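You operate a simulated robot arm through the tools that you are given. There is no shell and no other tool. Be economical: measure what you need, move in short steps, check, and stop when the job is done.

You run a simulated robot arm. Do the job below in one go: nothing can be reset, and whatever is moved stays where it is left.

JOB
Wipe the oil smear out of the drip tray with the blue pad.
Fine: pull the tray right out and push it shut afterwards; put the pad back.

It is judged by the outcome, as a careful person would: the job done as asked, and still so three seconds after it is handed in. It fails if anything else is knocked over, pushed out of place, dropped, spilled or broken.

ROBOT AND FRAMES
A 6-joint arm with a two-finger parallel gripper, fixed in place. Base frame: the origin is at the foot of the arm, x ahead of it, y to its left, z up. Readings come in m, rad, newtons and seconds.
With the tool pointing down near the work surface it reaches from about 0.26 to 0.68 m from the base axis. Its first joint turns from -1.152 to 1.152 rad. Payload 2.9 kg.
The TCP is the grasp point between the finger pads, 0.03 m short of the fingertips. In the tool frame z runs along the fingers and y along their closing line. Largest opening 0.11 m; finger width 0.02, thickness 0.01; the body of the gripper, 0.048 by 0.112 m, starts 0.055 m behind the TCP.
Orientation is that of the tool frame in the base frame, as [roll, pitch, yaw] about the fixed x, y, z axes, in that order (R = Rz(yaw) Ry(pitch) Rx(roll)). With the fingers straight down and closing along the base's y, the tool's x points along the base's -x, its y along +y and its z along -z.

CONTROLS
- The arm moves only by the tool send_rows. Its argument "deltas" is a list that holds one entry, the list of rows, each a list of 7 numbers: the shift along the tool's x, y, z in m, then the turn, a rotation vector about the tool's x, y, z in rad, then the finger opening in m, from 0 to 0.11. In form: [[[dx, dy, dz, ax, ay, az, fingers], ...]]. A call has 1 to 10 rows; each row is the pose to reach, as a shift and turn from the pose commanded when the call began, along the tool's axes at that moment. Rows are played at 5 a second. More than 0.05 m and 0.15 rad between two rows, or a gripper value outside its range, and nothing of the call is played. A pose out of reach is approached as far as the arm can. The call stops where the force on the tool passes 40 N (or 10 N more than at its start, if that is more) or the arm is blocked; 0.2 s more then pass. Each finger travels about 0.108 m/s and halts on what it meets, pressing with about 36 N; the grip force reading is that of the motor and also rises with nothing between the fingers. The clock runs only during rows and for 0.2 s after the last one: add rows that repeat a pose to give the fingers time. It gives the time, the measured TCP pose, the force on the tool (base axes), the opening and the grip force at its end, in the units of the frame above (readings bear some noise).
- Cameras (640 x 400 px; columns grow to the right, rows downward): "scene" is fixed at [0.0596, 0.4266, 1.4033]; the picture's right is [-0.88, -0.48, 0.00], its down [-0.25, 0.45, -0.86] and it looks along [0.41, -0.75, -0.51] (base axes); focal length 343 px, centre (320, 200). "wrist" rides on the gripper at [-0.036, 0, -0.057] in the tool frame; the picture's right is [0.00, -1.00, 0.00], its down [0.97, 0.00, -0.24] and it looks along [0.24, 0.00, 0.97] (tool axes); focal length 218 px, centre (320, 200).
- capture(camera): a new picture of that camera. The clock stands still meanwhile.
- measure_at(camera, pixels): for up to 12 pixels [column, row] of the newest picture of that camera ("zoom" is the newest enlarged one), the place [x, y, z] in the base frame of the surface seen there, good to about 0.002 m, but the place of the scene camera against the robot may be out by one fixed shift of up to 0.018 m in any direction. The clock stands still meanwhile.
- close_up(camera, box): a new picture of the part [left, top, right, bottom] of that camera's present view, enlarged. The clock stands still meanwhile.
- hand_in(): hands the job in; it is judged then, once.

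Keep the steps short. Do not move on a guess: measure, check each grasp and each placing, and mend mistakes. In all there are 80 turns and 38 pictures (those below and enlarged ones count). Leave the gripper open and the arm clear of the work at the hand-in unless told otherwise, and finish with a single line.

The tools are called after "Call:" by a JSON object that holds its "api" and its "payload". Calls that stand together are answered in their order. send_rows: Moves the arm, as the interface text tells. Its arguments: {"type":"object","properties":{"deltas":{"type":"array","items":{"type":"array","items":{"type":"array","items":{"type":"number"}}}}},"required":["deltas"]} The other tools are called the same way: capture (camera) takes a picture; measure_at (camera, pixels) gives the place of the surface under pixels of a picture; close_up (camera, box) takes an enlarged picture of a part of a camera's view; hand_in () hands the job in.

At the start:

```text
time_s: 0.0
position: [0.3835, -0.2885, 1.0801]
tcp_rot: [-3.141, -0.001, -3.141]
force: [0.7, 0.0, 0.1]
opening: 0.11
grasp_force: 0.1
```

scene: 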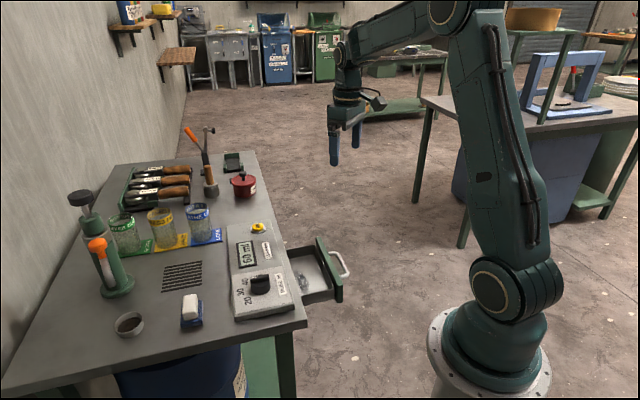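
wrist: 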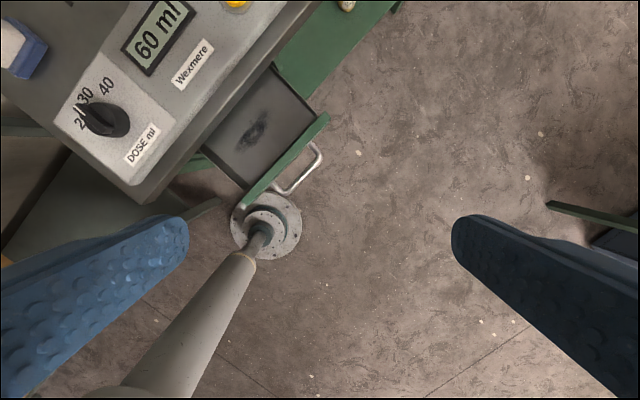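

I see the tray partly open beneath a dosing machine, and a blue-and-white pad-like item at scene (191,310). I'll take closer looks first.

Call:
{"api": "close_up", "payload": {"camera": "scene", "box": [140, 200, 360, 338]}}

Call:
{"api": "close_up", "payload": {"camera": "scene", "box": [60, 130, 280, 268]}}

```text
2.90 times, centred on (250, 269) of scene
```

zoom: 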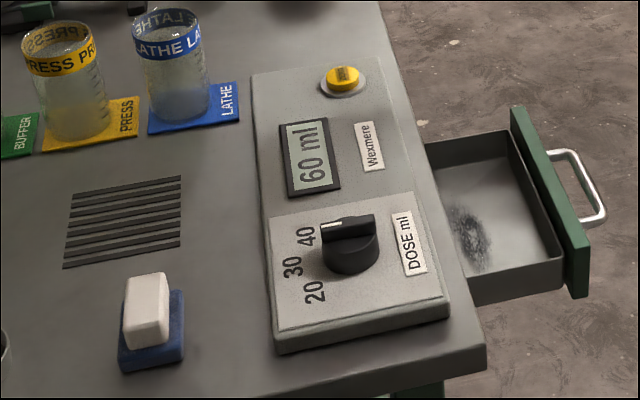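

```text
2.90 times, centred on (170, 199) of scene
```

zoom: 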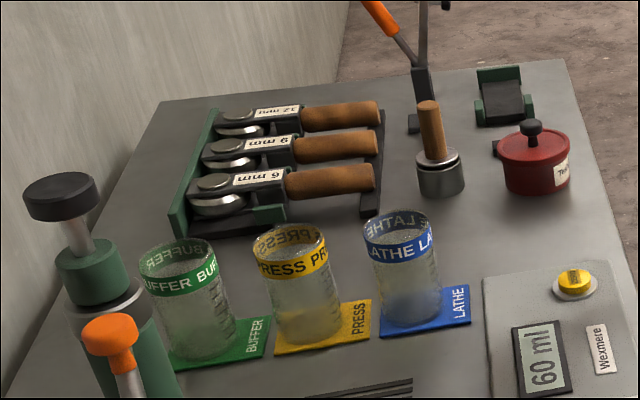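

The pad is a blue block with a white grip at scene (191,310), and the smear is in the drawer at about (300,285). I'll measure the pad and the drawer.

Call:
{"api": "close_up", "payload": {"camera": "scene", "box": [270, 225, 360, 315]}}

Call:
{"api": "close_up", "payload": {"camera": "wrist", "box": [180, 50, 360, 230]}}

Call:
{"api": "measure_at", "payload": {"camera": "scene", "pixels": [[191, 297], [188, 312], [197, 314], [183, 327], [200, 323], [170, 320], [255, 302], [303, 283], [318, 290], [330, 270], [345, 265], [337, 296]]}}

Call:
{"api": "measure_at", "payload": {"camera": "wrist", "pixels": [[252, 130], [285, 95], [230, 160], [305, 120], [250, 195], [322, 118], [300, 185], [320, 155], [283, 194], [150, 200], [30, 45], [210, 140]]}}

```text
4.44 times, centred on (315, 270) of scene
```

zoom: 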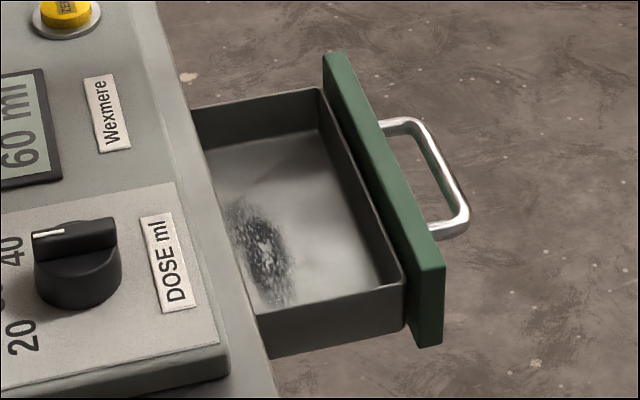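

```text
2.22 times, centred on (270, 140) of wrist
```

zoom: 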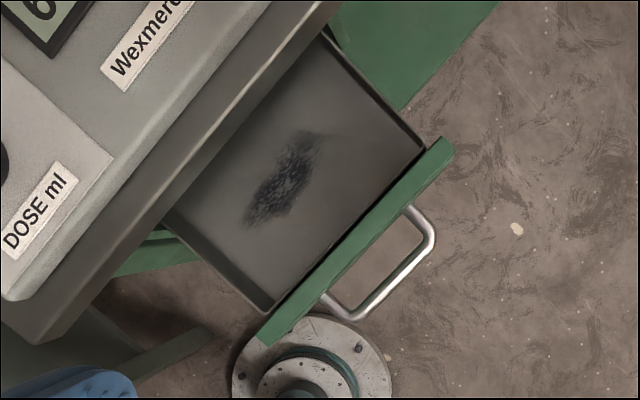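

```text
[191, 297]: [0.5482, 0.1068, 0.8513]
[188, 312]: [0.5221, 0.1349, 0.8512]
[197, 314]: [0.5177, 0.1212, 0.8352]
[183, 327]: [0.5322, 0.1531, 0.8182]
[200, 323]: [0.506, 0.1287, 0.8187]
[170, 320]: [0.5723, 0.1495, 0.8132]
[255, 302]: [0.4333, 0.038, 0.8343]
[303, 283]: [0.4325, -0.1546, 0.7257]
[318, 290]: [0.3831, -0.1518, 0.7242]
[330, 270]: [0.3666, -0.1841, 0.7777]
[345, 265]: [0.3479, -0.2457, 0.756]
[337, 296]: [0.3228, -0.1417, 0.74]
```

```text
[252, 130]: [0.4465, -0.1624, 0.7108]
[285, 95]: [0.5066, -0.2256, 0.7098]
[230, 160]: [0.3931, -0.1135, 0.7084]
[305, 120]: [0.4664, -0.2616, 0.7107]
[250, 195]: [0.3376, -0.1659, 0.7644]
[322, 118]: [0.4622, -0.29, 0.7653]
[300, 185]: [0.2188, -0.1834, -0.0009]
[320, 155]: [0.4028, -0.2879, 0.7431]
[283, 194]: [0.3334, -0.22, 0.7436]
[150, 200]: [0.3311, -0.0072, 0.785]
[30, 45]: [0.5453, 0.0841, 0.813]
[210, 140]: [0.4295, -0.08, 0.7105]
```

The drawer slides out along (-0.7,-0.7), and its handle is around (0.37,-0.25,0.743). I'll measure the handle and the front panel more exactly in the wrist zoom.

Call:
{"api": "measure_at", "payload": {"camera": "zoom", "pixels": [[431, 240], [390, 283], [405, 268], [365, 310], [350, 317], [408, 210], [325, 296], [447, 145], [265, 340], [362, 240], [300, 180], [250, 215]]}}

Call:
{"api": "measure_at", "payload": {"camera": "wrist", "pixels": [[218, 165], [248, 188], [270, 75], [314, 110], [255, 65], [200, 130], [180, 150], [298, 12], [235, 30], [350, 40], [28, 62], [10, 40]]}}

```text
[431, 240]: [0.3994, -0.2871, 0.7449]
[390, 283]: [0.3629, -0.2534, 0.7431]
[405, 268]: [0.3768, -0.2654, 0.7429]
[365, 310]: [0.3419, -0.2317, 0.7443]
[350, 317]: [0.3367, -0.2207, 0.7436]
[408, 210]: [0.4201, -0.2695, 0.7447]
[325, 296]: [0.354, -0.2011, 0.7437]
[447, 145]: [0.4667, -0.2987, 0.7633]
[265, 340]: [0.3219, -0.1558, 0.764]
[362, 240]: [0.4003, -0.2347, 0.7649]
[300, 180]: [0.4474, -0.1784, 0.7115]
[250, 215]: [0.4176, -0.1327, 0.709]
```

```text
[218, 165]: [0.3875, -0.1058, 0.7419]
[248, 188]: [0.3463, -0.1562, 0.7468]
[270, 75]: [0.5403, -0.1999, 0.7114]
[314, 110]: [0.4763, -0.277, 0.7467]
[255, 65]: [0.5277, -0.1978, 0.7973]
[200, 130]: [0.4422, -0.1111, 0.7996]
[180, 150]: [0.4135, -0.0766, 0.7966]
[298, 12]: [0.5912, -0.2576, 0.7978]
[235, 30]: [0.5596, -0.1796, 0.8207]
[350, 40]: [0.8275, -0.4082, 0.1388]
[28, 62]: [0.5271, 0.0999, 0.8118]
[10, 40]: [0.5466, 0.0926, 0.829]
```

The handle bar runs along (0.71,-0.70) with its middle near (0.366,-0.256,0.741), and the gap to the panel is about 27 mm. I'll turn the gripper about 45° and move to above the handle at z≈0.85 with a narrow opening.

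Call:
{"api": "send_rows", "payload": {"deltas": [[[0.003, 0.005, 0.038, 0, 0, 0.13, 0.09], [0.006, 0.011, 0.076, 0, 0, 0.26, 0.07], [0.009, 0.016, 0.114, 0, 0, 0.39, 0.05], [0.012, 0.022, 0.152, 0, 0, 0.52, 0.03], [0.015, 0.027, 0.19, 0, 0, 0.65, 0.03], [0.0173, 0.0326, 0.23, 0, 0, 0.78, 0.03], [0.0173, 0.0326, 0.23, 0, 0, 0.78, 0.03], [0.0173, 0.0326, 0.23, 0, 0, 0.78, 0.03]]]}}

Call:
{"api": "capture", "payload": {"camera": "wrist"}}

```text
time_s: 1.8
position: [0.3656, -0.2551, 0.851]
tcp_rot: [3.142, 0.001, 2.361]
force: [0.1, -0.1, -0.3]
opening: 0.03
grasp_force: 0.1
```

```text
31 pictures are left
```

wrist: 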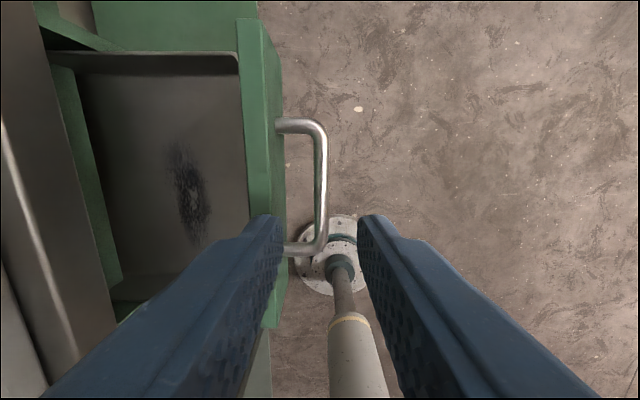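

The bar at column 322 lines up with the gripper centre. I'll re-measure the bar and the panel face from here before going down.

Call:
{"api": "measure_at", "payload": {"camera": "wrist", "pixels": [[321, 160], [321, 200], [322, 230], [288, 126], [290, 248], [281, 180], [258, 150], [90, 150], [115, 270], [20, 150], [190, 195], [240, 90]]}}

```text
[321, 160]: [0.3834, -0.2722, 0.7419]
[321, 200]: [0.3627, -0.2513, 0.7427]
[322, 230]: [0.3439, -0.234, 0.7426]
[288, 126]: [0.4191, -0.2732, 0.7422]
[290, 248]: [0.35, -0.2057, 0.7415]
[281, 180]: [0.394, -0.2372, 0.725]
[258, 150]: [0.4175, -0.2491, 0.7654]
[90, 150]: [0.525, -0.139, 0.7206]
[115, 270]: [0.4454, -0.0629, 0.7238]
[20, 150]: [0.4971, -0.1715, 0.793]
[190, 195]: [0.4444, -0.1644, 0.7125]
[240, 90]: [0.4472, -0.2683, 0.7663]
```

The reading agrees with the earlier one: bar top is at z≈0.742, directly below the TCP. I'll go down to z≈0.740.

Call:
{"api": "send_rows", "payload": {"deltas": [[[0, 0, 0.04, 0, 0, 0, 0.03], [0, 0, 0.08, 0, 0, 0, 0.03], [0, 0, 0.1, 0, 0, 0, 0.03], [0, 0, 0.111, 0, 0, 0, 0.03], [0, 0, 0.111, 0, 0, 0, 0.03]]]}}

Call:
{"api": "send_rows", "payload": {"deltas": [[[0, 0, 0, 0, 0, 0, 0.015], [0, 0, 0, 0, 0, 0, 0.005], [0, 0, 0, 0, 0, 0, 0.002], [0, 0, 0, 0, 0, 0, 0.002]]]}}

```text
time_s: 3.0
position: [0.3654, -0.2545, 0.7391]
tcp_rot: [-3.141, -0.001, 2.362]
force: [0.3, -0.6, 0.0]
opening: 0.0301
grasp_force: 0.0
```

```text
time_s: 4.0
position: [0.3662, -0.2555, 0.7393]
tcp_rot: [3.141, -0.002, 2.36]
force: [1.6, -1.4, -3.3]
opening: 0.0114
grasp_force: 44.8
```

The bar is gripped (opening 11 mm, 45 N). I'll pull straight out along -tool y.

Call:
{"api": "send_rows", "payload": {"deltas": [[[0, -0.015, 0, 0, 0, 0, 0.002], [0, -0.03, 0, 0, 0, 0, 0.002], [0, -0.045, 0, 0, 0, 0, 0.002], [0, -0.06, 0, 0, 0, 0, 0.002], [0, -0.07, 0, 0, 0, 0, 0.002], [0, -0.08, 0, 0, 0, 0, 0.002]]]}}

Call:
{"api": "capture", "payload": {"camera": "scene"}}

```text
time_s: 5.4
position: [0.3129, -0.3089, 0.74]
tcp_rot: [3.134, -0.003, 2.368]
force: [14.8, 20.2, -7.0]
opening: 0.0116
grasp_force: 45.0
```

```text
30 pictures are left
```

scene: 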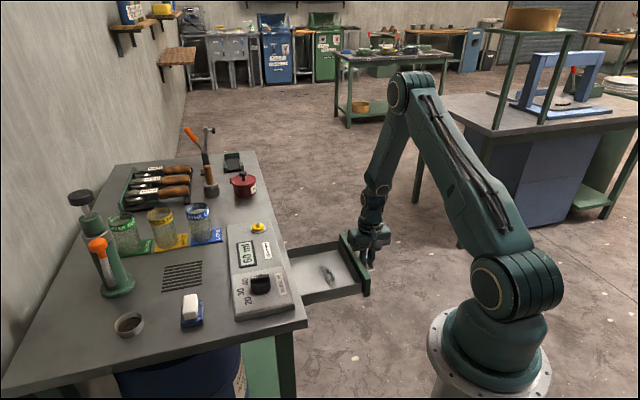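

The tray has come out 75 mm and now resists with about 25 N, so it's probably near its stop. I'll check with one small further pull.

Call:
{"api": "send_rows", "payload": {"deltas": [[[0, -0.004, 0, 0, 0, 0, 0.002], [0, -0.006, 0, 0, 0, 0, 0.002]]]}}

```text
time_s: 5.8
position: [0.3131, -0.309, 0.738]
tcp_rot: [3.126, 0.0, 2.371]
force: [3.6, 3.3, 0.6]
opening: 0.0116
grasp_force: 44.7
stopped in row 1: the force on the tool passed its limit (the readings are from after the stop); the commanded pose is now the measured one
```

It's at the stop and won't move further. I'll release and rise.

Call:
{"api": "send_rows", "payload": {"deltas": [[[0, 0, 0, 0, 0, 0, 0.02], [0, 0, 0, 0, 0, 0, 0.03], [0, 0, 0, 0, 0, 0, 0.03], [0, 0, -0.04, 0, 0, 0, 0.03], [0, 0, -0.08, 0, 0, 0, 0.03], [0, 0, -0.12, 0, 0, 0, 0.03], [0, 0, -0.16, 0, 0, 0, 0.03], [0, 0, -0.2, 0, 0, 0, 0.03], [0, 0, -0.24, 0, 0, 0, 0.03]]]}}

Call:
{"api": "capture", "payload": {"camera": "wrist"}}

```text
time_s: 7.8
position: [0.3101, -0.3128, 0.9784]
tcp_rot: [3.125, -0.002, 2.37]
force: [-1.4, -0.1, 0.0]
opening: 0.0299
grasp_force: 0.1
```

```text
29 pictures are left
```

wrist: 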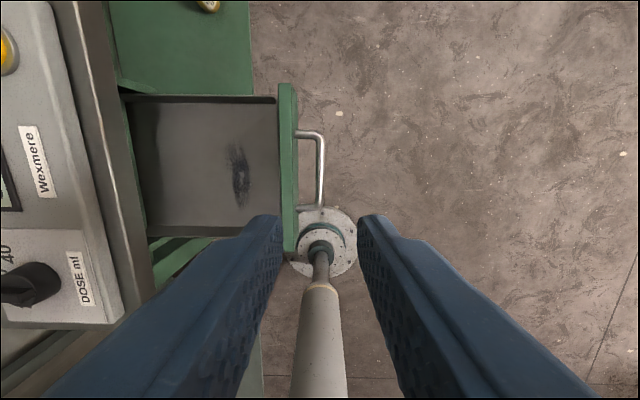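

The tray is now out. I'll measure its interior, the smear and the table edge.

Call:
{"api": "measure_at", "payload": {"camera": "wrist", "pixels": [[240, 180], [240, 150], [242, 205], [230, 175], [250, 175], [272, 110], [200, 97], [240, 220], [200, 232], [287, 150], [135, 150], [100, 150]]}}

Call:
{"api": "close_up", "payload": {"camera": "wrist", "box": [100, 70, 340, 270]}}

```text
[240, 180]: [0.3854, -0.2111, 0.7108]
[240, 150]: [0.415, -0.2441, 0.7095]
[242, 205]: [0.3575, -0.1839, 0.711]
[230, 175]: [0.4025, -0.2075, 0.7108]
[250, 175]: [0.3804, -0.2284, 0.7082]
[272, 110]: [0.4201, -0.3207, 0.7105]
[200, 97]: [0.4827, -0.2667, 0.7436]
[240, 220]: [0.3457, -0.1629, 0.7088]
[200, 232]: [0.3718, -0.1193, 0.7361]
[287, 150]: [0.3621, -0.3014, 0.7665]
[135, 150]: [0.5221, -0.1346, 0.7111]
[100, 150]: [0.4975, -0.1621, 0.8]
```

```text
2.00 times, centred on (220, 170) of wrist
```

zoom: 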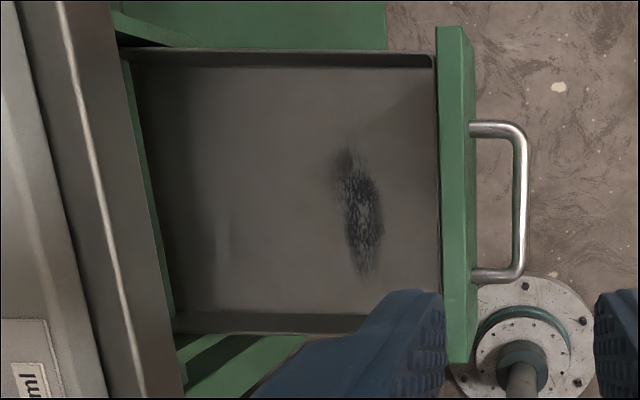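

The smear is about 10 × 4 cm and centred near (0.39,-0.217,0.710), well clear of the walls and the table edge. Next I'll level the tool and travel high to above the pad.

Call:
{"api": "send_rows", "payload": {"deltas": [[[0.0128, 0.0433, -0.004, 0.0166, 0, 0, 0.04], [0.0256, 0.0867, -0.008, 0.0166, 0, 0, 0.05], [0.0383, 0.13, -0.012, 0.0166, 0, 0, 0.06], [0.0511, 0.1733, -0.016, 0.0166, 0, 0, 0.06], [0.0639, 0.2167, -0.02, 0.0166, 0, 0, 0.06], [0.0767, 0.26, -0.024, 0.0166, 0, 0, 0.06], [0.0894, 0.3033, -0.028, 0.0166, 0, 0, 0.06], [0.1022, 0.3467, -0.03, 0.0166, 0, 0, 0.06], [0.115, 0.39, -0.03, 0.0166, 0, 0, 0.06], [0.115, 0.39, -0.03, 0.0166, 0, 0, 0.06]]]}}

Call:
{"api": "capture", "payload": {"camera": "wrist"}}

```text
time_s: 10.0
position: [0.5002, 0.0482, 1.0139]
tcp_rot: [-3.14, -0.002, 2.371]
force: [-0.6, -0.9, 0.4]
opening: 0.0603
grasp_force: 0.0
```

```text
27 pictures are left
```

wrist: 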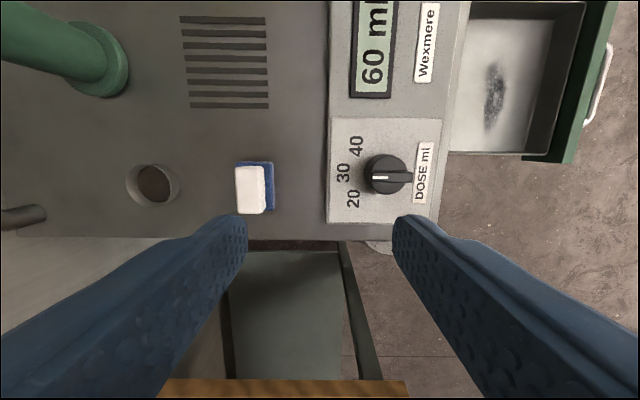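

The pad is at (255,187), square with the table. I'll zoom in and measure it.

Call:
{"api": "close_up", "payload": {"camera": "wrist", "box": [208, 140, 304, 200]}}

Call:
{"api": "measure_at", "payload": {"camera": "wrist", "pixels": [[237, 168], [262, 168], [239, 211], [262, 211], [250, 190], [270, 164], [270, 206], [273, 185], [240, 163], [290, 185], [225, 185], [400, 130]]}}

```text
6.67 times, centred on (256, 170) of wrist
```

zoom: 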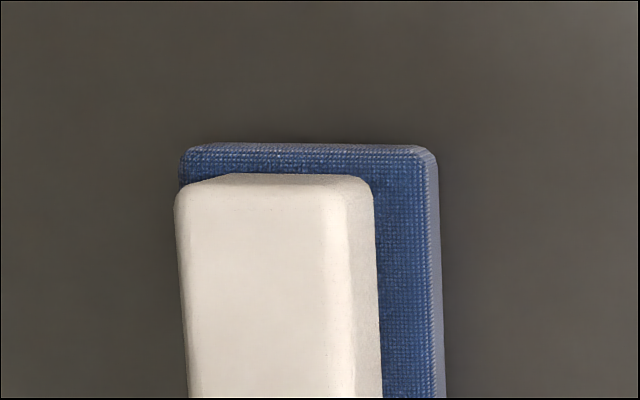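

```text
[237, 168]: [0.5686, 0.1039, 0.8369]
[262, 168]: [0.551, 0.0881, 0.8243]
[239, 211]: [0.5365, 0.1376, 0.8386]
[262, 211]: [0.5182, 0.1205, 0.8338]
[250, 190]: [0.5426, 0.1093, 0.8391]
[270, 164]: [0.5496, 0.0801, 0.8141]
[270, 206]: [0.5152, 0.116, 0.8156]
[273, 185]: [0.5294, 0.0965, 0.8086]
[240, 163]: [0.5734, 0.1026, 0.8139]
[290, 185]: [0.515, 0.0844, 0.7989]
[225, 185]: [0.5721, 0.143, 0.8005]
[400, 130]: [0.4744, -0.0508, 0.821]
```

The table is at z=0.800, the blue top at 0.8145 and the white grip's top at 0.8385. The grip is about 25 × 50 mm, centred at (0.544,0.112). I'll move above it at z≈0.90.

Call:
{"api": "send_rows", "payload": {"deltas": [[[0.004, 0.025, 0.03, 0, 0, 0.009, 0.055], [0.009, 0.05, 0.06, 0, 0, 0.009, 0.055], [0.0131, 0.0766, 0.09, 0, 0, 0.009, 0.055], [0.0131, 0.0766, 0.114, 0, 0, 0.009, 0.055], [0.0131, 0.0766, 0.114, 0, 0, 0.009, 0.055]]]}}

Call:
{"api": "capture", "payload": {"camera": "wrist"}}

```text
time_s: 11.2
position: [0.5435, 0.1112, 0.9012]
tcp_rot: [-3.141, -0.002, 2.363]
force: [-0.5, -0.4, 0.2]
opening: 0.0551
grasp_force: 0.1
```

```text
25 pictures are left
```

wrist: 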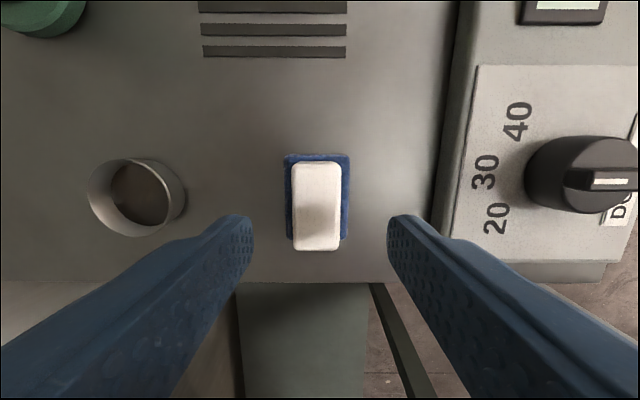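

It's centred to within a couple of mm. I'll measure the grip and pad edges from here, to record where the pad has to go back.

Call:
{"api": "measure_at", "payload": {"camera": "wrist", "pixels": [[295, 170], [339, 170], [297, 246], [338, 246], [317, 205], [287, 158], [348, 158], [288, 230], [346, 232], [317, 158], [260, 180], [318, 272]]}}

```text
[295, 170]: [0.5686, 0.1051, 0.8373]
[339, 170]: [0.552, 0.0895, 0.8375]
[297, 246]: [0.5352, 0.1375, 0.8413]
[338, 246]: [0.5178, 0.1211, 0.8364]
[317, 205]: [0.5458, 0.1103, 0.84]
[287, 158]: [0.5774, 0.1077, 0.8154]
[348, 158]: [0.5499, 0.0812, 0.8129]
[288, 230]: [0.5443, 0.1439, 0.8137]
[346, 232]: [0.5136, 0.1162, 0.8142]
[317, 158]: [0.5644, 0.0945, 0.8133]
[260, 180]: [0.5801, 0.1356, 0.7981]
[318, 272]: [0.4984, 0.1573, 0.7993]
```

The grip's centre is (0.5434,0.1133). I'll go down to z≈0.847 and close.

Call:
{"api": "send_rows", "payload": {"deltas": [[[0.0014, 0.0015, 0.03, 0, 0, 0, 0.055], [0.0014, 0.0015, 0.054, 0, 0, 0, 0.055], [0.0014, 0.0015, 0.054, 0, 0, 0, 0.04], [0.0014, 0.0015, 0.054, 0, 0, 0, 0.025], [0.0014, 0.0015, 0.054, 0, 0, 0, 0.015], [0.0014, 0.0015, 0.054, 0, 0, 0, 0.015], [0.0014, 0.0015, 0.054, 0, 0, 0, 0.015]]]}}

```text
time_s: 12.8
position: [0.5435, 0.1134, 0.8453]
tcp_rot: [-3.14, -0.002, 2.361]
force: [-0.7, 0.5, 0.0]
opening: 0.0268
grasp_force: 36.1
```

The grip is held (27 mm, 36 N). I'll lift 0.11 m and check.

Call:
{"api": "send_rows", "payload": {"deltas": [[[0, 0, -0.03, 0, 0, 0, 0.015], [0, 0, -0.07, 0, 0, 0, 0.015], [0, 0, -0.11, 0, 0, 0, 0.015], [0, 0, -0.11, 0, 0, 0, 0.015]]]}}

Call:
{"api": "capture", "payload": {"camera": "wrist"}}

```text
time_s: 13.8
position: [0.5418, 0.1143, 0.9576]
tcp_rot: [-3.139, -0.001, 2.362]
force: [1.1, 0.7, -1.3]
opening: 0.0267
grasp_force: 35.9
```

```text
24 pictures are left
```

wrist: 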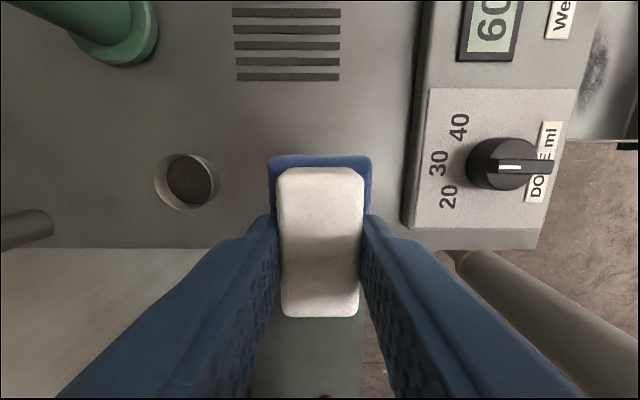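

The pad is held square. I'll carry it across at this height to above the smear.

Call:
{"api": "send_rows", "payload": {"deltas": [[[-0.0155, -0.0428, 0, 0, 0, 0, 0.015], [-0.0309, -0.0855, 0, 0, 0, 0, 0.015], [-0.0464, -0.1283, 0, 0, 0, 0, 0.015], [-0.0619, -0.171, 0, 0, 0, 0, 0.015], [-0.0773, -0.2138, 0, 0, 0, 0, 0.015], [-0.0928, -0.2565, 0, 0, 0, 0, 0.015], [-0.1082, -0.2993, 0, 0, 0, 0, 0.015], [-0.1237, -0.342, 0, 0, 0, 0, 0.015], [-0.1237, -0.342, 0, 0, 0, 0, 0.015]]]}}

Call:
{"api": "capture", "payload": {"camera": "wrist"}}

```text
time_s: 15.8
position: [0.388, -0.2169, 0.9568]
tcp_rot: [-3.14, 0.0, 2.36]
force: [-0.5, 0.4, -0.3]
opening: 0.027
grasp_force: 36.4
```

```text
23 pictures are left
```

wrist: 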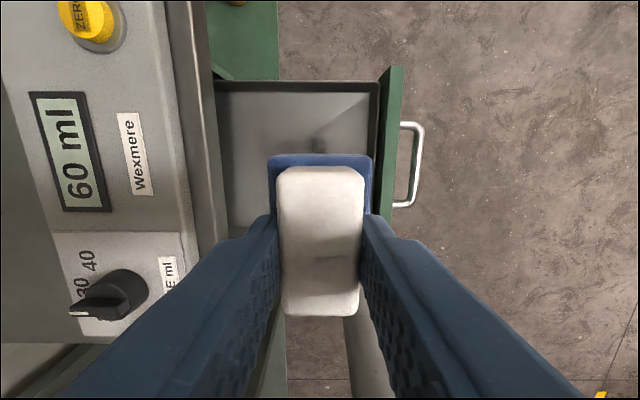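

The pad is over the smear. I'll lower it to just above the tray floor (contact expected at TCP z≈0.757).

Call:
{"api": "send_rows", "payload": {"deltas": [[[0, 0, 0.045, 0, 0, 0, 0.015], [0, 0, 0.09, 0, 0, 0, 0.015], [0, 0, 0.135, 0, 0, 0, 0.015], [0, 0, 0.17, 0, 0, 0, 0.015], [0, 0, 0.19, 0, 0, 0, 0.015], [0, 0, 0.196, 0, 0, 0, 0.015], [0, 0, 0.2, 0, 0, 0, 0.015], [0, 0, 0.2, 0, 0, 0, 0.015]]]}}

```text
time_s: 17.6
position: [0.3896, -0.2161, 0.759]
tcp_rot: [-3.141, 0.0, 2.361]
force: [-5.0, 4.3, 22.3]
opening: 0.0267
grasp_force: 36.2
```

The pad is on the floor with 22 N of force. I'll ease off about 1 mm and make a stroke along the smear.

Call:
{"api": "send_rows", "payload": {"deltas": [[[0, 0, -0.001, 0, 0, 0, 0.015], [0.017, 0, -0.001, 0, 0, 0, 0.015], [0.033, 0, -0.001, 0, 0, 0, 0.015], [0.011, 0, -0.001, 0, 0, 0, 0.015], [-0.011, 0, -0.001, 0, 0, 0, 0.015], [-0.033, 0, -0.001, 0, 0, 0, 0.015], [-0.055, 0, -0.001, 0, 0, 0, 0.015]]]}}

Call:
{"api": "close_up", "payload": {"camera": "scene", "box": [270, 220, 390, 310]}}

```text
time_s: 19.2
position: [0.4278, -0.2549, 0.7588]
tcp_rot: [-3.14, -0.002, 2.361]
force: [-3.0, 3.0, 17.3]
opening: 0.0269
grasp_force: 35.9
```

```text
4.44 times, centred on (330, 265) of scene
```

zoom: 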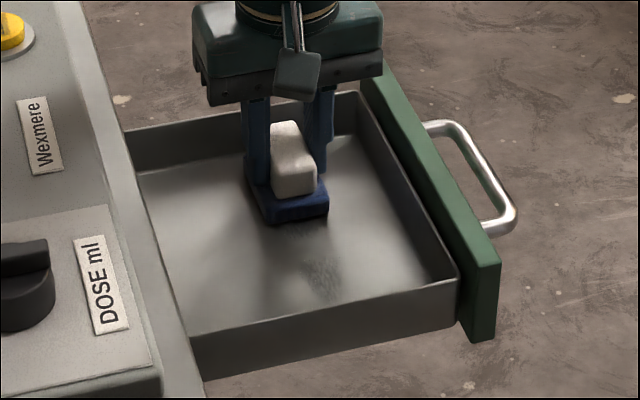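

The smear fades under the pad. I'll make more strokes, back and forth with sideways offsets of ±12 mm.

Call:
{"api": "send_rows", "payload": {"deltas": [[[0, 0.012, 0, 0, 0, 0, 0.015], [0.023, 0.012, 0, 0, 0, 0, 0.015], [0.046, 0.012, 0, 0, 0, 0, 0.015], [0.069, 0.012, 0, 0, 0, 0, 0.015], [0.092, 0.012, 0, 0, 0, 0, 0.015], [0.092, -0.012, 0, 0, 0, 0, 0.015], [0.069, -0.012, 0, 0, 0, 0, 0.015], [0.046, -0.012, 0, 0, 0, 0, 0.015], [0.023, -0.012, 0, 0, 0, 0, 0.015], [0, -0.012, 0, 0, 0, 0, 0.015]]]}}

Call:
{"api": "send_rows", "payload": {"deltas": [[[0, 0.012, 0, 0, 0, 0, 0.015], [0.023, 0.012, 0, 0, 0, 0, 0.015], [0.046, 0.012, 0, 0, 0, 0, 0.015], [0.069, 0.012, 0, 0, 0, 0, 0.015], [0.092, 0.012, 0, 0, 0, 0, 0.015], [0.069, 0.012, 0, 0, 0, 0, 0.015], [0.046, 0.012, 0, 0, 0, 0, 0.015], [0.023, 0.012, 0, 0, 0, 0, 0.015], [0, 0.012, 0, 0, 0, 0, 0.015]]]}}

Call:
{"api": "close_up", "payload": {"camera": "scene", "box": [270, 220, 390, 310]}}

```text
time_s: 21.4
position: [0.4212, -0.2646, 0.7591]
tcp_rot: [-3.14, 0.0, 2.362]
force: [-3.4, 3.3, 13.9]
opening: 0.0267
grasp_force: 35.9
```

```text
time_s: 23.4
position: [0.4288, -0.2547, 0.7574]
tcp_rot: [-3.139, -0.002, 2.362]
force: [-3.6, 3.8, 19.0]
opening: 0.0265
grasp_force: 35.9
```

```text
4.44 times, centred on (330, 265) of scene
```

zoom: 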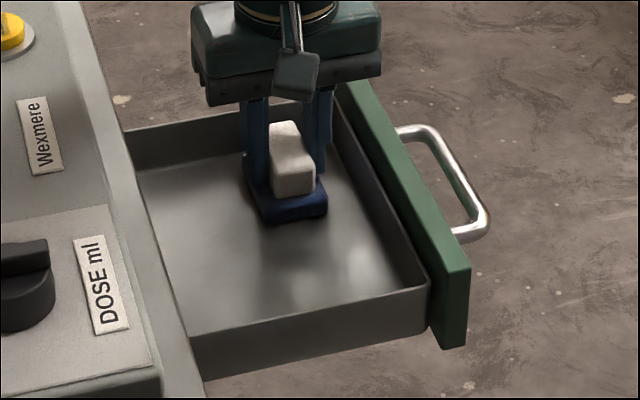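

The tray slid in a little, dragged by the pad. The smear looks gone, so I'll lift the pad and inspect.

Call:
{"api": "send_rows", "payload": {"deltas": [[[0, 0, -0.03, 0, 0, 0, 0.015], [0, 0, -0.07, 0, 0, 0, 0.015], [0, 0, -0.11, 0, 0, 0, 0.015], [-0.02, 0, -0.15, 0, 0, 0, 0.015], [-0.05, 0, -0.19, 0, 0, 0, 0.015], [-0.05, 0, -0.19, 0, 0, 0, 0.015]]]}}

Call:
{"api": "close_up", "payload": {"camera": "scene", "box": [270, 220, 390, 310]}}

Call:
{"api": "capture", "payload": {"camera": "wrist"}}

```text
time_s: 24.8
position: [0.4657, -0.2905, 0.9472]
tcp_rot: [-3.139, -0.003, 2.361]
force: [0.5, 0.7, -0.5]
opening: 0.0268
grasp_force: 35.9
```

```text
4.44 times, centred on (330, 265) of scene
```

zoom: 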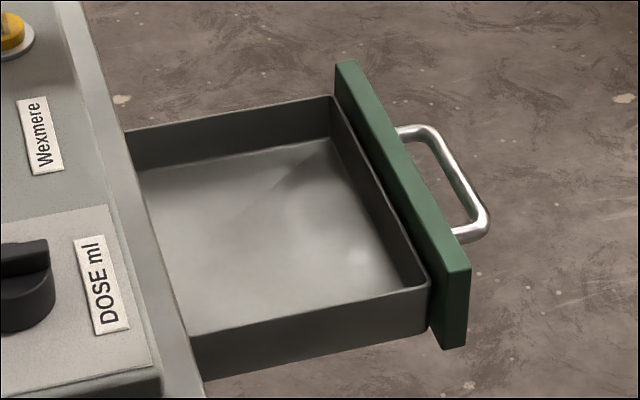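

```text
19 pictures are left
```

wrist: 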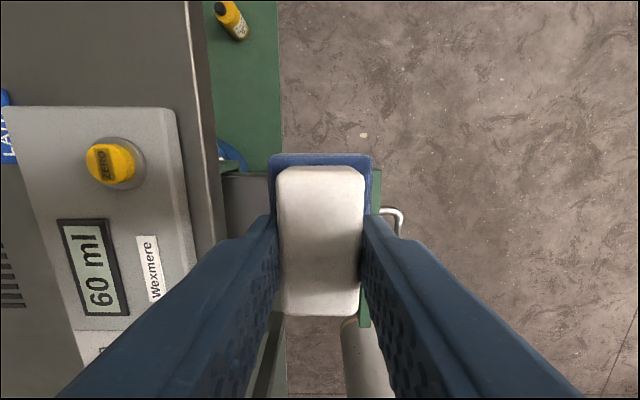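

From the scene camera the tray floor looks clean. To check it from straight above, I'll shift to the near side so the wrist camera sees the whole tray.

Call:
{"api": "send_rows", "payload": {"deltas": [[[0.045, 0, 0, 0, 0, 0, 0.015], [0.09, 0, 0, 0, 0, 0, 0.015], [0.135, 0, 0, 0, 0, 0, 0.015], [0.18, 0, 0, 0, 0, 0, 0.015], [0.225, 0, 0, 0, 0, 0, 0.015], [0.225, 0, 0, 0, 0, 0, 0.015]]]}}

Call:
{"api": "capture", "payload": {"camera": "wrist"}}

```text
time_s: 26.2
position: [0.3059, -0.1305, 0.9488]
tcp_rot: [-3.14, -0.002, 2.36]
force: [0.1, 1.0, 0.3]
opening: 0.027
grasp_force: 35.9
```

```text
18 pictures are left
```

wrist: 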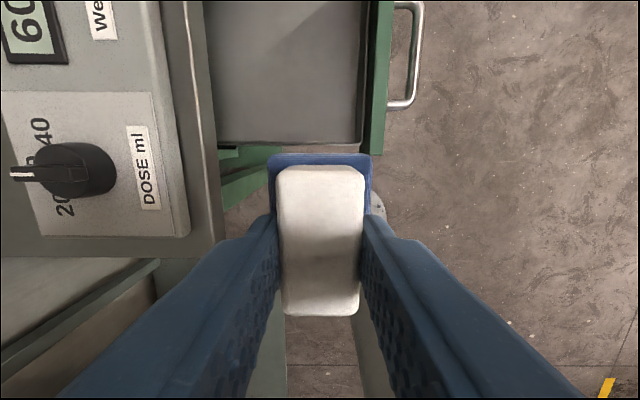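

Call:
{"api": "close_up", "payload": {"camera": "wrist", "box": [190, 0, 390, 150]}}

```text
2.67 times, centred on (290, 75) of wrist
```

zoom: 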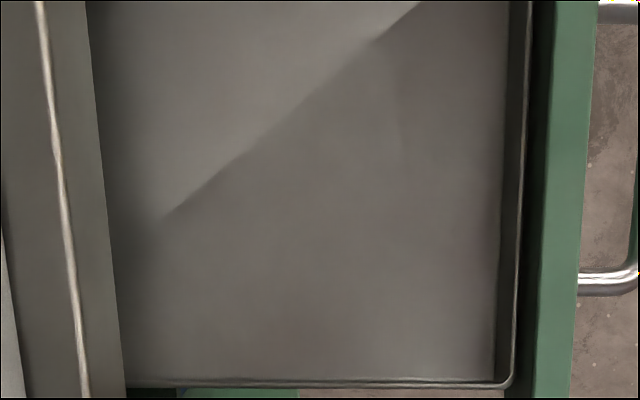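

The floor is clean; the diagonal is only a shadow line. Now I'll carry the pad back to its place at (0.5435,0.1134).

Call:
{"api": "send_rows", "payload": {"deltas": [[[0, 0.0426, -0.01, 0, 0, 0, 0.015], [0.001, 0.0851, -0.01, 0, 0, 0, 0.015], [0.001, 0.1277, -0.01, 0, 0, 0, 0.015], [0.002, 0.17, -0.01, 0, 0, 0, 0.015], [0.002, 0.2128, -0.01, 0, 0, 0, 0.015], [0.003, 0.2554, -0.01, 0, 0, 0, 0.015], [0.003, 0.298, -0.01, 0, 0, 0, 0.015], [0.003, 0.3405, -0.01, 0, 0, 0, 0.015], [0.003, 0.3405, 0.02, 0, 0, 0, 0.015], [0.003, 0.3405, 0.02, 0, 0, 0, 0.015]]]}}

```text
time_s: 28.4
position: [0.5429, 0.1131, 0.9277]
tcp_rot: [-3.141, -0.003, 2.36]
force: [0.5, 0.6, -0.2]
opening: 0.0268
grasp_force: 35.8
```

I'm directly above its original spot. I'll lower gently until it touches.

Call:
{"api": "send_rows", "payload": {"deltas": [[[0, 0, 0.035, 0, 0, 0, 0.015], [0, 0, 0.065, 0, 0, 0, 0.015], [0, 0, 0.076, 0, 0, 0, 0.015], [0, 0, 0.08, 0, 0, 0, 0.015], [0, 0, 0.0815, 0, 0, 0, 0.015], [0, 0, 0.0815, 0, 0, 0, 0.015]]]}}

```text
time_s: 29.8
position: [0.5415, 0.1114, 0.8478]
tcp_rot: [3.14, -0.002, 2.362]
force: [0.0, -0.2, 1.1]
opening: 0.0268
grasp_force: 35.1
```

I only feel about 1 N, so I'll lower another 1.5 mm to be sure it's resting.

Call:
{"api": "send_rows", "payload": {"deltas": [[[0, 0, 0.0008, 0, 0, 0, 0.015], [0, 0, 0.0015, 0, 0, 0, 0.015]]]}}

```text
time_s: 30.4
position: [0.5414, 0.1126, 0.8468]
tcp_rot: [-3.141, -0.002, 2.361]
force: [-4.8, 0.6, 17.0]
opening: 0.0265
grasp_force: 35.6
```

The pad is resting on the table (17 N). I'll ease off, open to 0.05 and rise.

Call:
{"api": "send_rows", "payload": {"deltas": [[[0, 0, -0.0015, 0, 0, 0, 0.015], [0, 0, -0.0015, 0, 0, 0, 0.035], [0, 0, -0.0015, 0, 0, 0, 0.055], [0, 0, -0.0015, 0, 0, 0, 0.055], [0, 0, -0.03, 0, 0, 0, 0.055], [0, 0, -0.07, 0, 0, 0, 0.055], [0, 0, -0.11, 0, 0, 0, 0.055], [0, 0, -0.11, 0, 0, 0, 0.055]]]}}

Call:
{"api": "capture", "payload": {"camera": "wrist"}}

```text
time_s: 32.2
position: [0.5432, 0.1118, 0.956]
tcp_rot: [-3.14, 0.0, 2.361]
force: [0.7, 1.0, -0.4]
opening: 0.0548
grasp_force: 0.2
```

```text
16 pictures are left
```

wrist: 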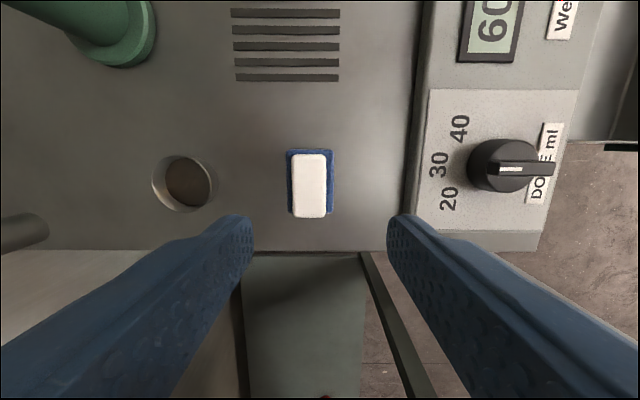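

The pad is back in its place. Next I'll push the tray shut: I'll turn the gripper 90° so its slim side faces the table, close the fingers, and head for a spot outside the handle.

Call:
{"api": "send_rows", "payload": {"deltas": [[[-0.0115, -0.0434, 0, 0, 0, 0.12, 0.055], [-0.023, -0.0868, 0, 0, 0, 0.24, 0.04], [-0.0345, -0.1302, 0, 0, 0, 0.36, 0.02], [-0.046, -0.1736, 0, 0, 0, 0.48, 0.0], [-0.0575, -0.217, 0, 0, 0, 0.6, 0.0], [-0.069, -0.2604, 0, 0, 0, 0.72, 0.0], [-0.0805, -0.3038, 0, 0, 0, 0.84, 0.0], [-0.092, -0.3472, 0, 0, 0, 0.96, 0.0], [-0.1035, -0.3906, 0, 0, 0, 1.08, 0.0], [-0.115, -0.434, 0, 0, 0, 1.2, 0.0]]]}}

```text
time_s: 34.4
position: [0.3178, -0.2779, 0.956]
tcp_rot: [-3.139, 0.001, 1.16]
force: [0.2, 0.5, -0.2]
opening: 0.0
grasp_force: 35.8
```

Call:
{"api": "send_rows", "payload": {"deltas": [[[-0.03, -0.003, 0, 0, 0, 0.13, 0.0], [-0.06, -0.006, 0, 0, 0, 0.25, 0.0], [-0.068, -0.0065, 0, 0, 0, 0.37, 0.0], [-0.068, -0.0065, 0, 0, 0, 0.37, 0.0]]]}}

Call:
{"api": "capture", "payload": {"camera": "wrist"}}

```text
time_s: 35.4
position: [0.2856, -0.337, 0.9566]
tcp_rot: [-3.138, 0.002, 0.792]
force: [0.4, -1.1, -0.9]
opening: 0.0
grasp_force: 36.1
```

```text
15 pictures are left
```

wrist: 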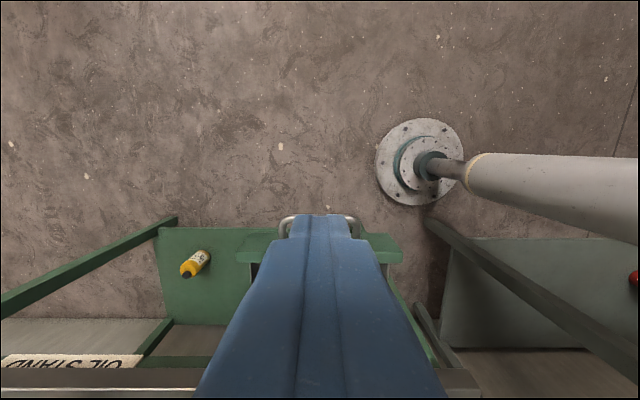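

The handle shows at (285–360, 215–235), mostly behind the fingers. I'll measure it.

Call:
{"api": "close_up", "payload": {"camera": "wrist", "box": [230, 180, 420, 300]}}

Call:
{"api": "measure_at", "payload": {"camera": "wrist", "pixels": [[289, 217], [355, 218], [283, 230], [361, 235], [250, 255], [390, 256], [250, 238], [390, 236], [295, 216], [350, 217]]}}

```text
3.33 times, centred on (325, 240) of wrist
```

zoom: 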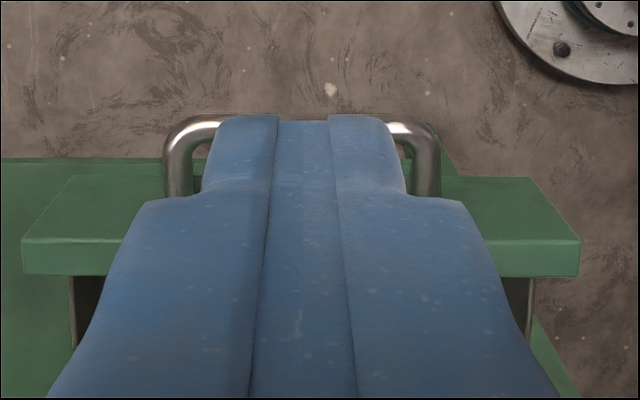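

```text
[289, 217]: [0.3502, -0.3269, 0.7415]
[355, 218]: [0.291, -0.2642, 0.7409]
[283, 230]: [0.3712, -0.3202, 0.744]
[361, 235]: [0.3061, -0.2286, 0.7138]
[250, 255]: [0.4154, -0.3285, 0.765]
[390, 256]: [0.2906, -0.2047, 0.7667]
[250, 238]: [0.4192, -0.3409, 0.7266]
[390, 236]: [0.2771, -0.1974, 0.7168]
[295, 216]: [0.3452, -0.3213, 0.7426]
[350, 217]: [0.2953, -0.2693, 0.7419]
```

The bar sits about 0.055 m inside my position, at z≈0.742. I'll go straight down to z≈0.757, outside the handle.

Call:
{"api": "send_rows", "payload": {"deltas": [[[0, 0, 0.045, 0, 0, 0, 0.0], [0, 0, 0.09, 0, 0, 0, 0.0], [0, 0, 0.135, 0, 0, 0, 0.0], [0, 0, 0.175, 0, 0, 0, 0.0], [0, 0, 0.2, 0, 0, 0, 0.0], [0, 0, 0.2, 0, 0, 0, 0.0]]]}}

Call:
{"api": "send_rows", "payload": {"deltas": [[[0.02, 0, 0, 0, 0, 0, 0.0], [0.035, 0, 0, 0, 0, 0, 0.0], [0.045, 0, 0, 0, 0, 0, 0.0], [0.06, 0, 0, 0, 0, 0, 0.0], [0.08, 0, 0, 0, 0, 0, 0.0], [0.1, 0, 0, 0, 0, 0, 0.0]]]}}

Call:
{"api": "capture", "payload": {"camera": "scene"}}

```text
time_s: 36.8
position: [0.2853, -0.3366, 0.7548]
tcp_rot: [-3.139, 0.002, 0.792]
force: [0.8, 0.5, 0.3]
opening: 0.0
grasp_force: 35.8
```

```text
time_s: 38.2
position: [0.3551, -0.2655, 0.7544]
tcp_rot: [-3.14, 0.003, 0.793]
force: [-0.2, 0.3, 0.0]
opening: 0.0004
grasp_force: 36.0
```

```text
13 pictures are left
```

scene: 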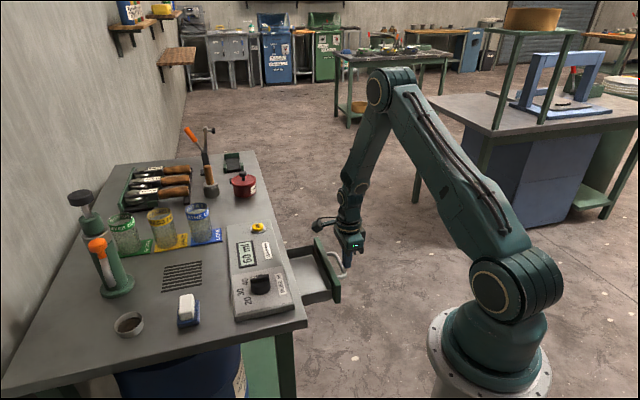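

The tray is sliding in with little resistance. I'll keep pushing slowly.

Call:
{"api": "send_rows", "payload": {"deltas": [[[0.012, 0, 0, 0, 0, 0, 0.0], [0.024, 0, 0, 0, 0, 0, 0.0], [0.036, 0, 0, 0, 0, 0, 0.0], [0.048, 0, 0, 0, 0, 0, 0.0], [0.06, 0, 0, 0, 0, 0, 0.0], [0.07, 0, 0, 0, 0, 0, 0.0], [0.08, 0, 0, 0, 0, 0, 0.0]]]}}

Call:
{"api": "close_up", "payload": {"camera": "scene", "box": [230, 200, 390, 300]}}

```text
time_s: 39.8
position: [0.412, -0.2086, 0.7545]
tcp_rot: [-3.141, 0.003, 0.794]
force: [-0.3, -1.1, -0.3]
opening: 0.0001
grasp_force: 36.0
```

```text
4.00 times, centred on (310, 250) of scene
```

zoom: 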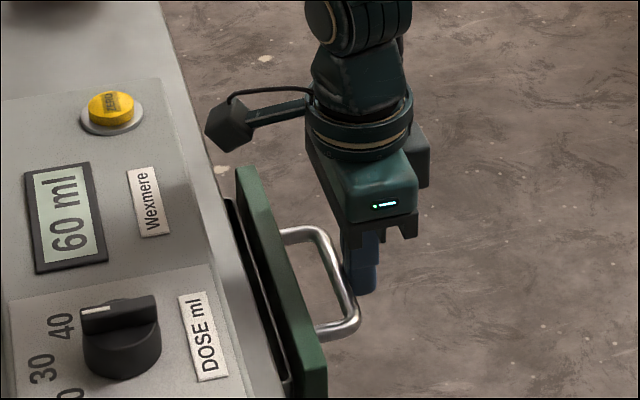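

It's nearly shut. The black bracket on the flange now points toward the table, so I'll measure its clearance and the remaining gap.

Call:
{"api": "measure_at", "payload": {"camera": "zoom", "pixels": [[215, 135], [235, 148], [225, 105], [275, 115], [250, 200], [310, 340], [232, 215], [285, 370], [215, 260], [150, 150], [110, 105], [360, 270]]}}

```text
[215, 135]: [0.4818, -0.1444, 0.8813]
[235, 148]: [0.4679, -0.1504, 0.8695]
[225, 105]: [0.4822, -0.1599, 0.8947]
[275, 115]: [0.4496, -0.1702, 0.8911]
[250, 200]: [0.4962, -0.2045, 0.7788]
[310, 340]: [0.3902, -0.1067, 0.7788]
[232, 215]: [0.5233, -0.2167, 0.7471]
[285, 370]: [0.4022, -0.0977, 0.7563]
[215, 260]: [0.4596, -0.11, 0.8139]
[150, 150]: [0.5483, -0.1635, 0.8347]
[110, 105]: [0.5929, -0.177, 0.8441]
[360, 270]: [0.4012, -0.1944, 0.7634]
```

The bracket clears the machine top by about 3 cm and sits away from the knob and button. I'll keep pushing in small steps until it stops.

Call:
{"api": "send_rows", "payload": {"deltas": [[[0.006, 0, 0, 0, 0, 0, 0.0], [0.012, 0, 0, 0, 0, 0, 0.0], [0.018, 0, 0, 0, 0, 0, 0.0], [0.024, 0, 0, 0, 0, 0, 0.0], [0.03, 0, 0, 0, 0, 0, 0.0]]]}}

Call:
{"api": "close_up", "payload": {"camera": "scene", "box": [230, 200, 390, 300]}}

```text
time_s: 41.0
position: [0.4327, -0.1876, 0.7551]
tcp_rot: [-3.14, 0.0, 0.793]
force: [-0.4, 0.0, -0.1]
opening: 0.0
grasp_force: 35.8
```

```text
4.00 times, centred on (310, 250) of scene
```

zoom: 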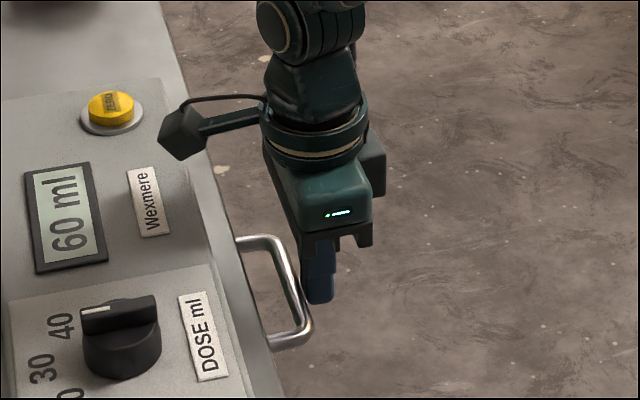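

The panel is now under the table overhang, with no stop force yet. I'll continue gently.

Call:
{"api": "send_rows", "payload": {"deltas": [[[0.004, 0, 0, 0, 0, 0, 0.0], [0.008, 0, 0, 0, 0, 0, 0.0], [0.012, 0, 0, 0, 0, 0, 0.0], [0.016, 0, 0, 0, 0, 0, 0.0], [0.02, 0, 0, 0, 0, 0, 0.0]]]}}

Call:
{"api": "close_up", "payload": {"camera": "scene", "box": [230, 200, 390, 300]}}

```text
time_s: 41.8
position: [0.4352, -0.1848, 0.754]
tcp_rot: [-3.134, 0.017, 0.778]
force: [-2.9, -3.1, 0.7]
opening: 0.0
grasp_force: 36.5
stopped in row 4: the force on the tool passed its limit (the readings are from after the stop); the commanded pose is now the measured one
```

```text
4.00 times, centred on (310, 250) of scene
```

zoom: 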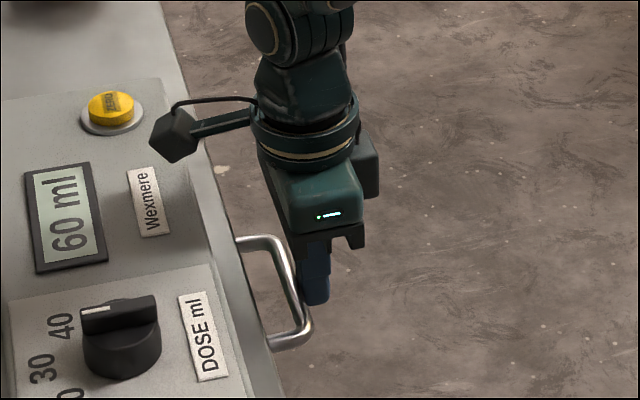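

The force limit tripped and the handle hasn't moved since the last picture, so the tray is at its inner stop. I'll back away outward, then rise and look.

Call:
{"api": "send_rows", "payload": {"deltas": [[[-0.02, 0, 0, 0, 0, 0, 0.0], [-0.05, 0, 0, 0, 0, 0, 0.0], [-0.08, 0, 0, 0, 0, 0, 0.0], [-0.1, 0, -0.04, 0, 0, 0, 0.02], [-0.1, 0, -0.08, 0, 0, 0, 0.04], [-0.1, 0, -0.12, 0, 0, 0, 0.06], [-0.1, 0, -0.16, 0, 0, 0, 0.08], [-0.1, 0, -0.2, 0, 0, 0, 0.1], [-0.1, 0, -0.24, 0, 0, 0, 0.1]]]}}

Call:
{"api": "capture", "payload": {"camera": "scene"}}

Call:
{"api": "capture", "payload": {"camera": "wrist"}}

```text
time_s: 43.8
position: [0.3682, -0.2517, 0.9963]
tcp_rot: [-3.136, 0.019, 0.78]
force: [0.1, -0.9, -1.0]
opening: 0.1
grasp_force: 0.0
```

```text
9 pictures are left
```

scene: 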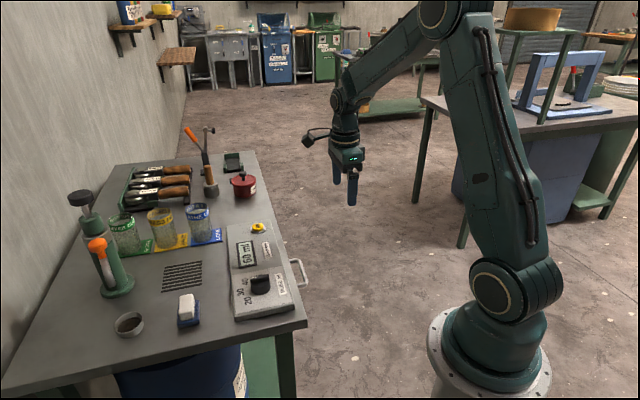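

```text
8 pictures are left
```

wrist: 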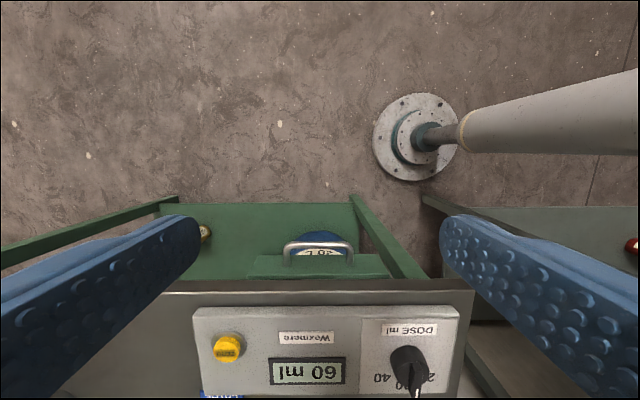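

The tray looks shut. I'll check the fit of the front panel up close.

Call:
{"api": "close_up", "payload": {"camera": "wrist", "box": [240, 215, 400, 315]}}

Call:
{"api": "measure_at", "payload": {"camera": "wrist", "pixels": [[318, 244], [286, 250], [352, 250], [265, 257], [265, 272], [375, 257], [375, 272], [320, 288], [320, 283], [240, 230]]}}

Call:
{"api": "close_up", "payload": {"camera": "scene", "box": [250, 220, 330, 300]}}

```text
4.00 times, centred on (320, 265) of wrist
```

zoom: 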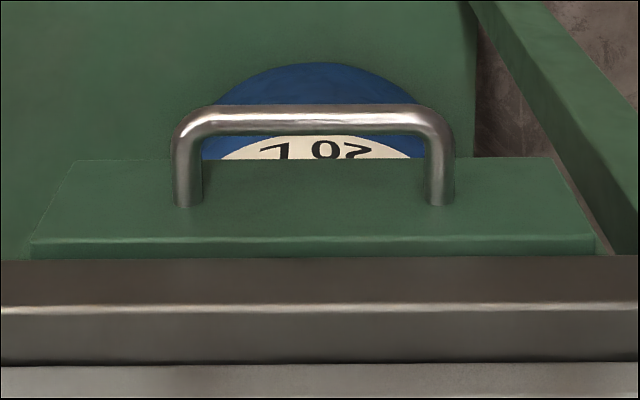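

```text
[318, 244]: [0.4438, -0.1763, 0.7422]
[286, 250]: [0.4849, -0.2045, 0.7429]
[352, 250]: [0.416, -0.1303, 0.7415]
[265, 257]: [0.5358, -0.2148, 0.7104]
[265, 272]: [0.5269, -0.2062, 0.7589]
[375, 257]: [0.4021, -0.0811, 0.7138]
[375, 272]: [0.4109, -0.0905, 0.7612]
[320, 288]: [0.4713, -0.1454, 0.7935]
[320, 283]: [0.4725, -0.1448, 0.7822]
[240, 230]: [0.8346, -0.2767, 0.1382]
```

```text
5.00 times, centred on (290, 260) of scene
```

zoom: 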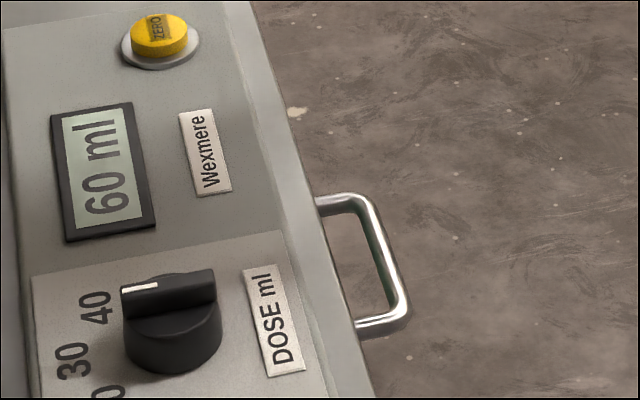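

The panel sits flush against the table edge (panel back and edge both ≈ -0.23 along the slide). The pad is in its place, the readout still shows 60 ml, and the arm is clear with the gripper open. Handing in.

Call:
{"api": "hand_in", "payload": {}}

```text
The job is handed in.
```

I wiped the oil smear out of the drip tray, pushed the tray shut against its stop, and put the blue pad back to within about 2 mm of where it was.
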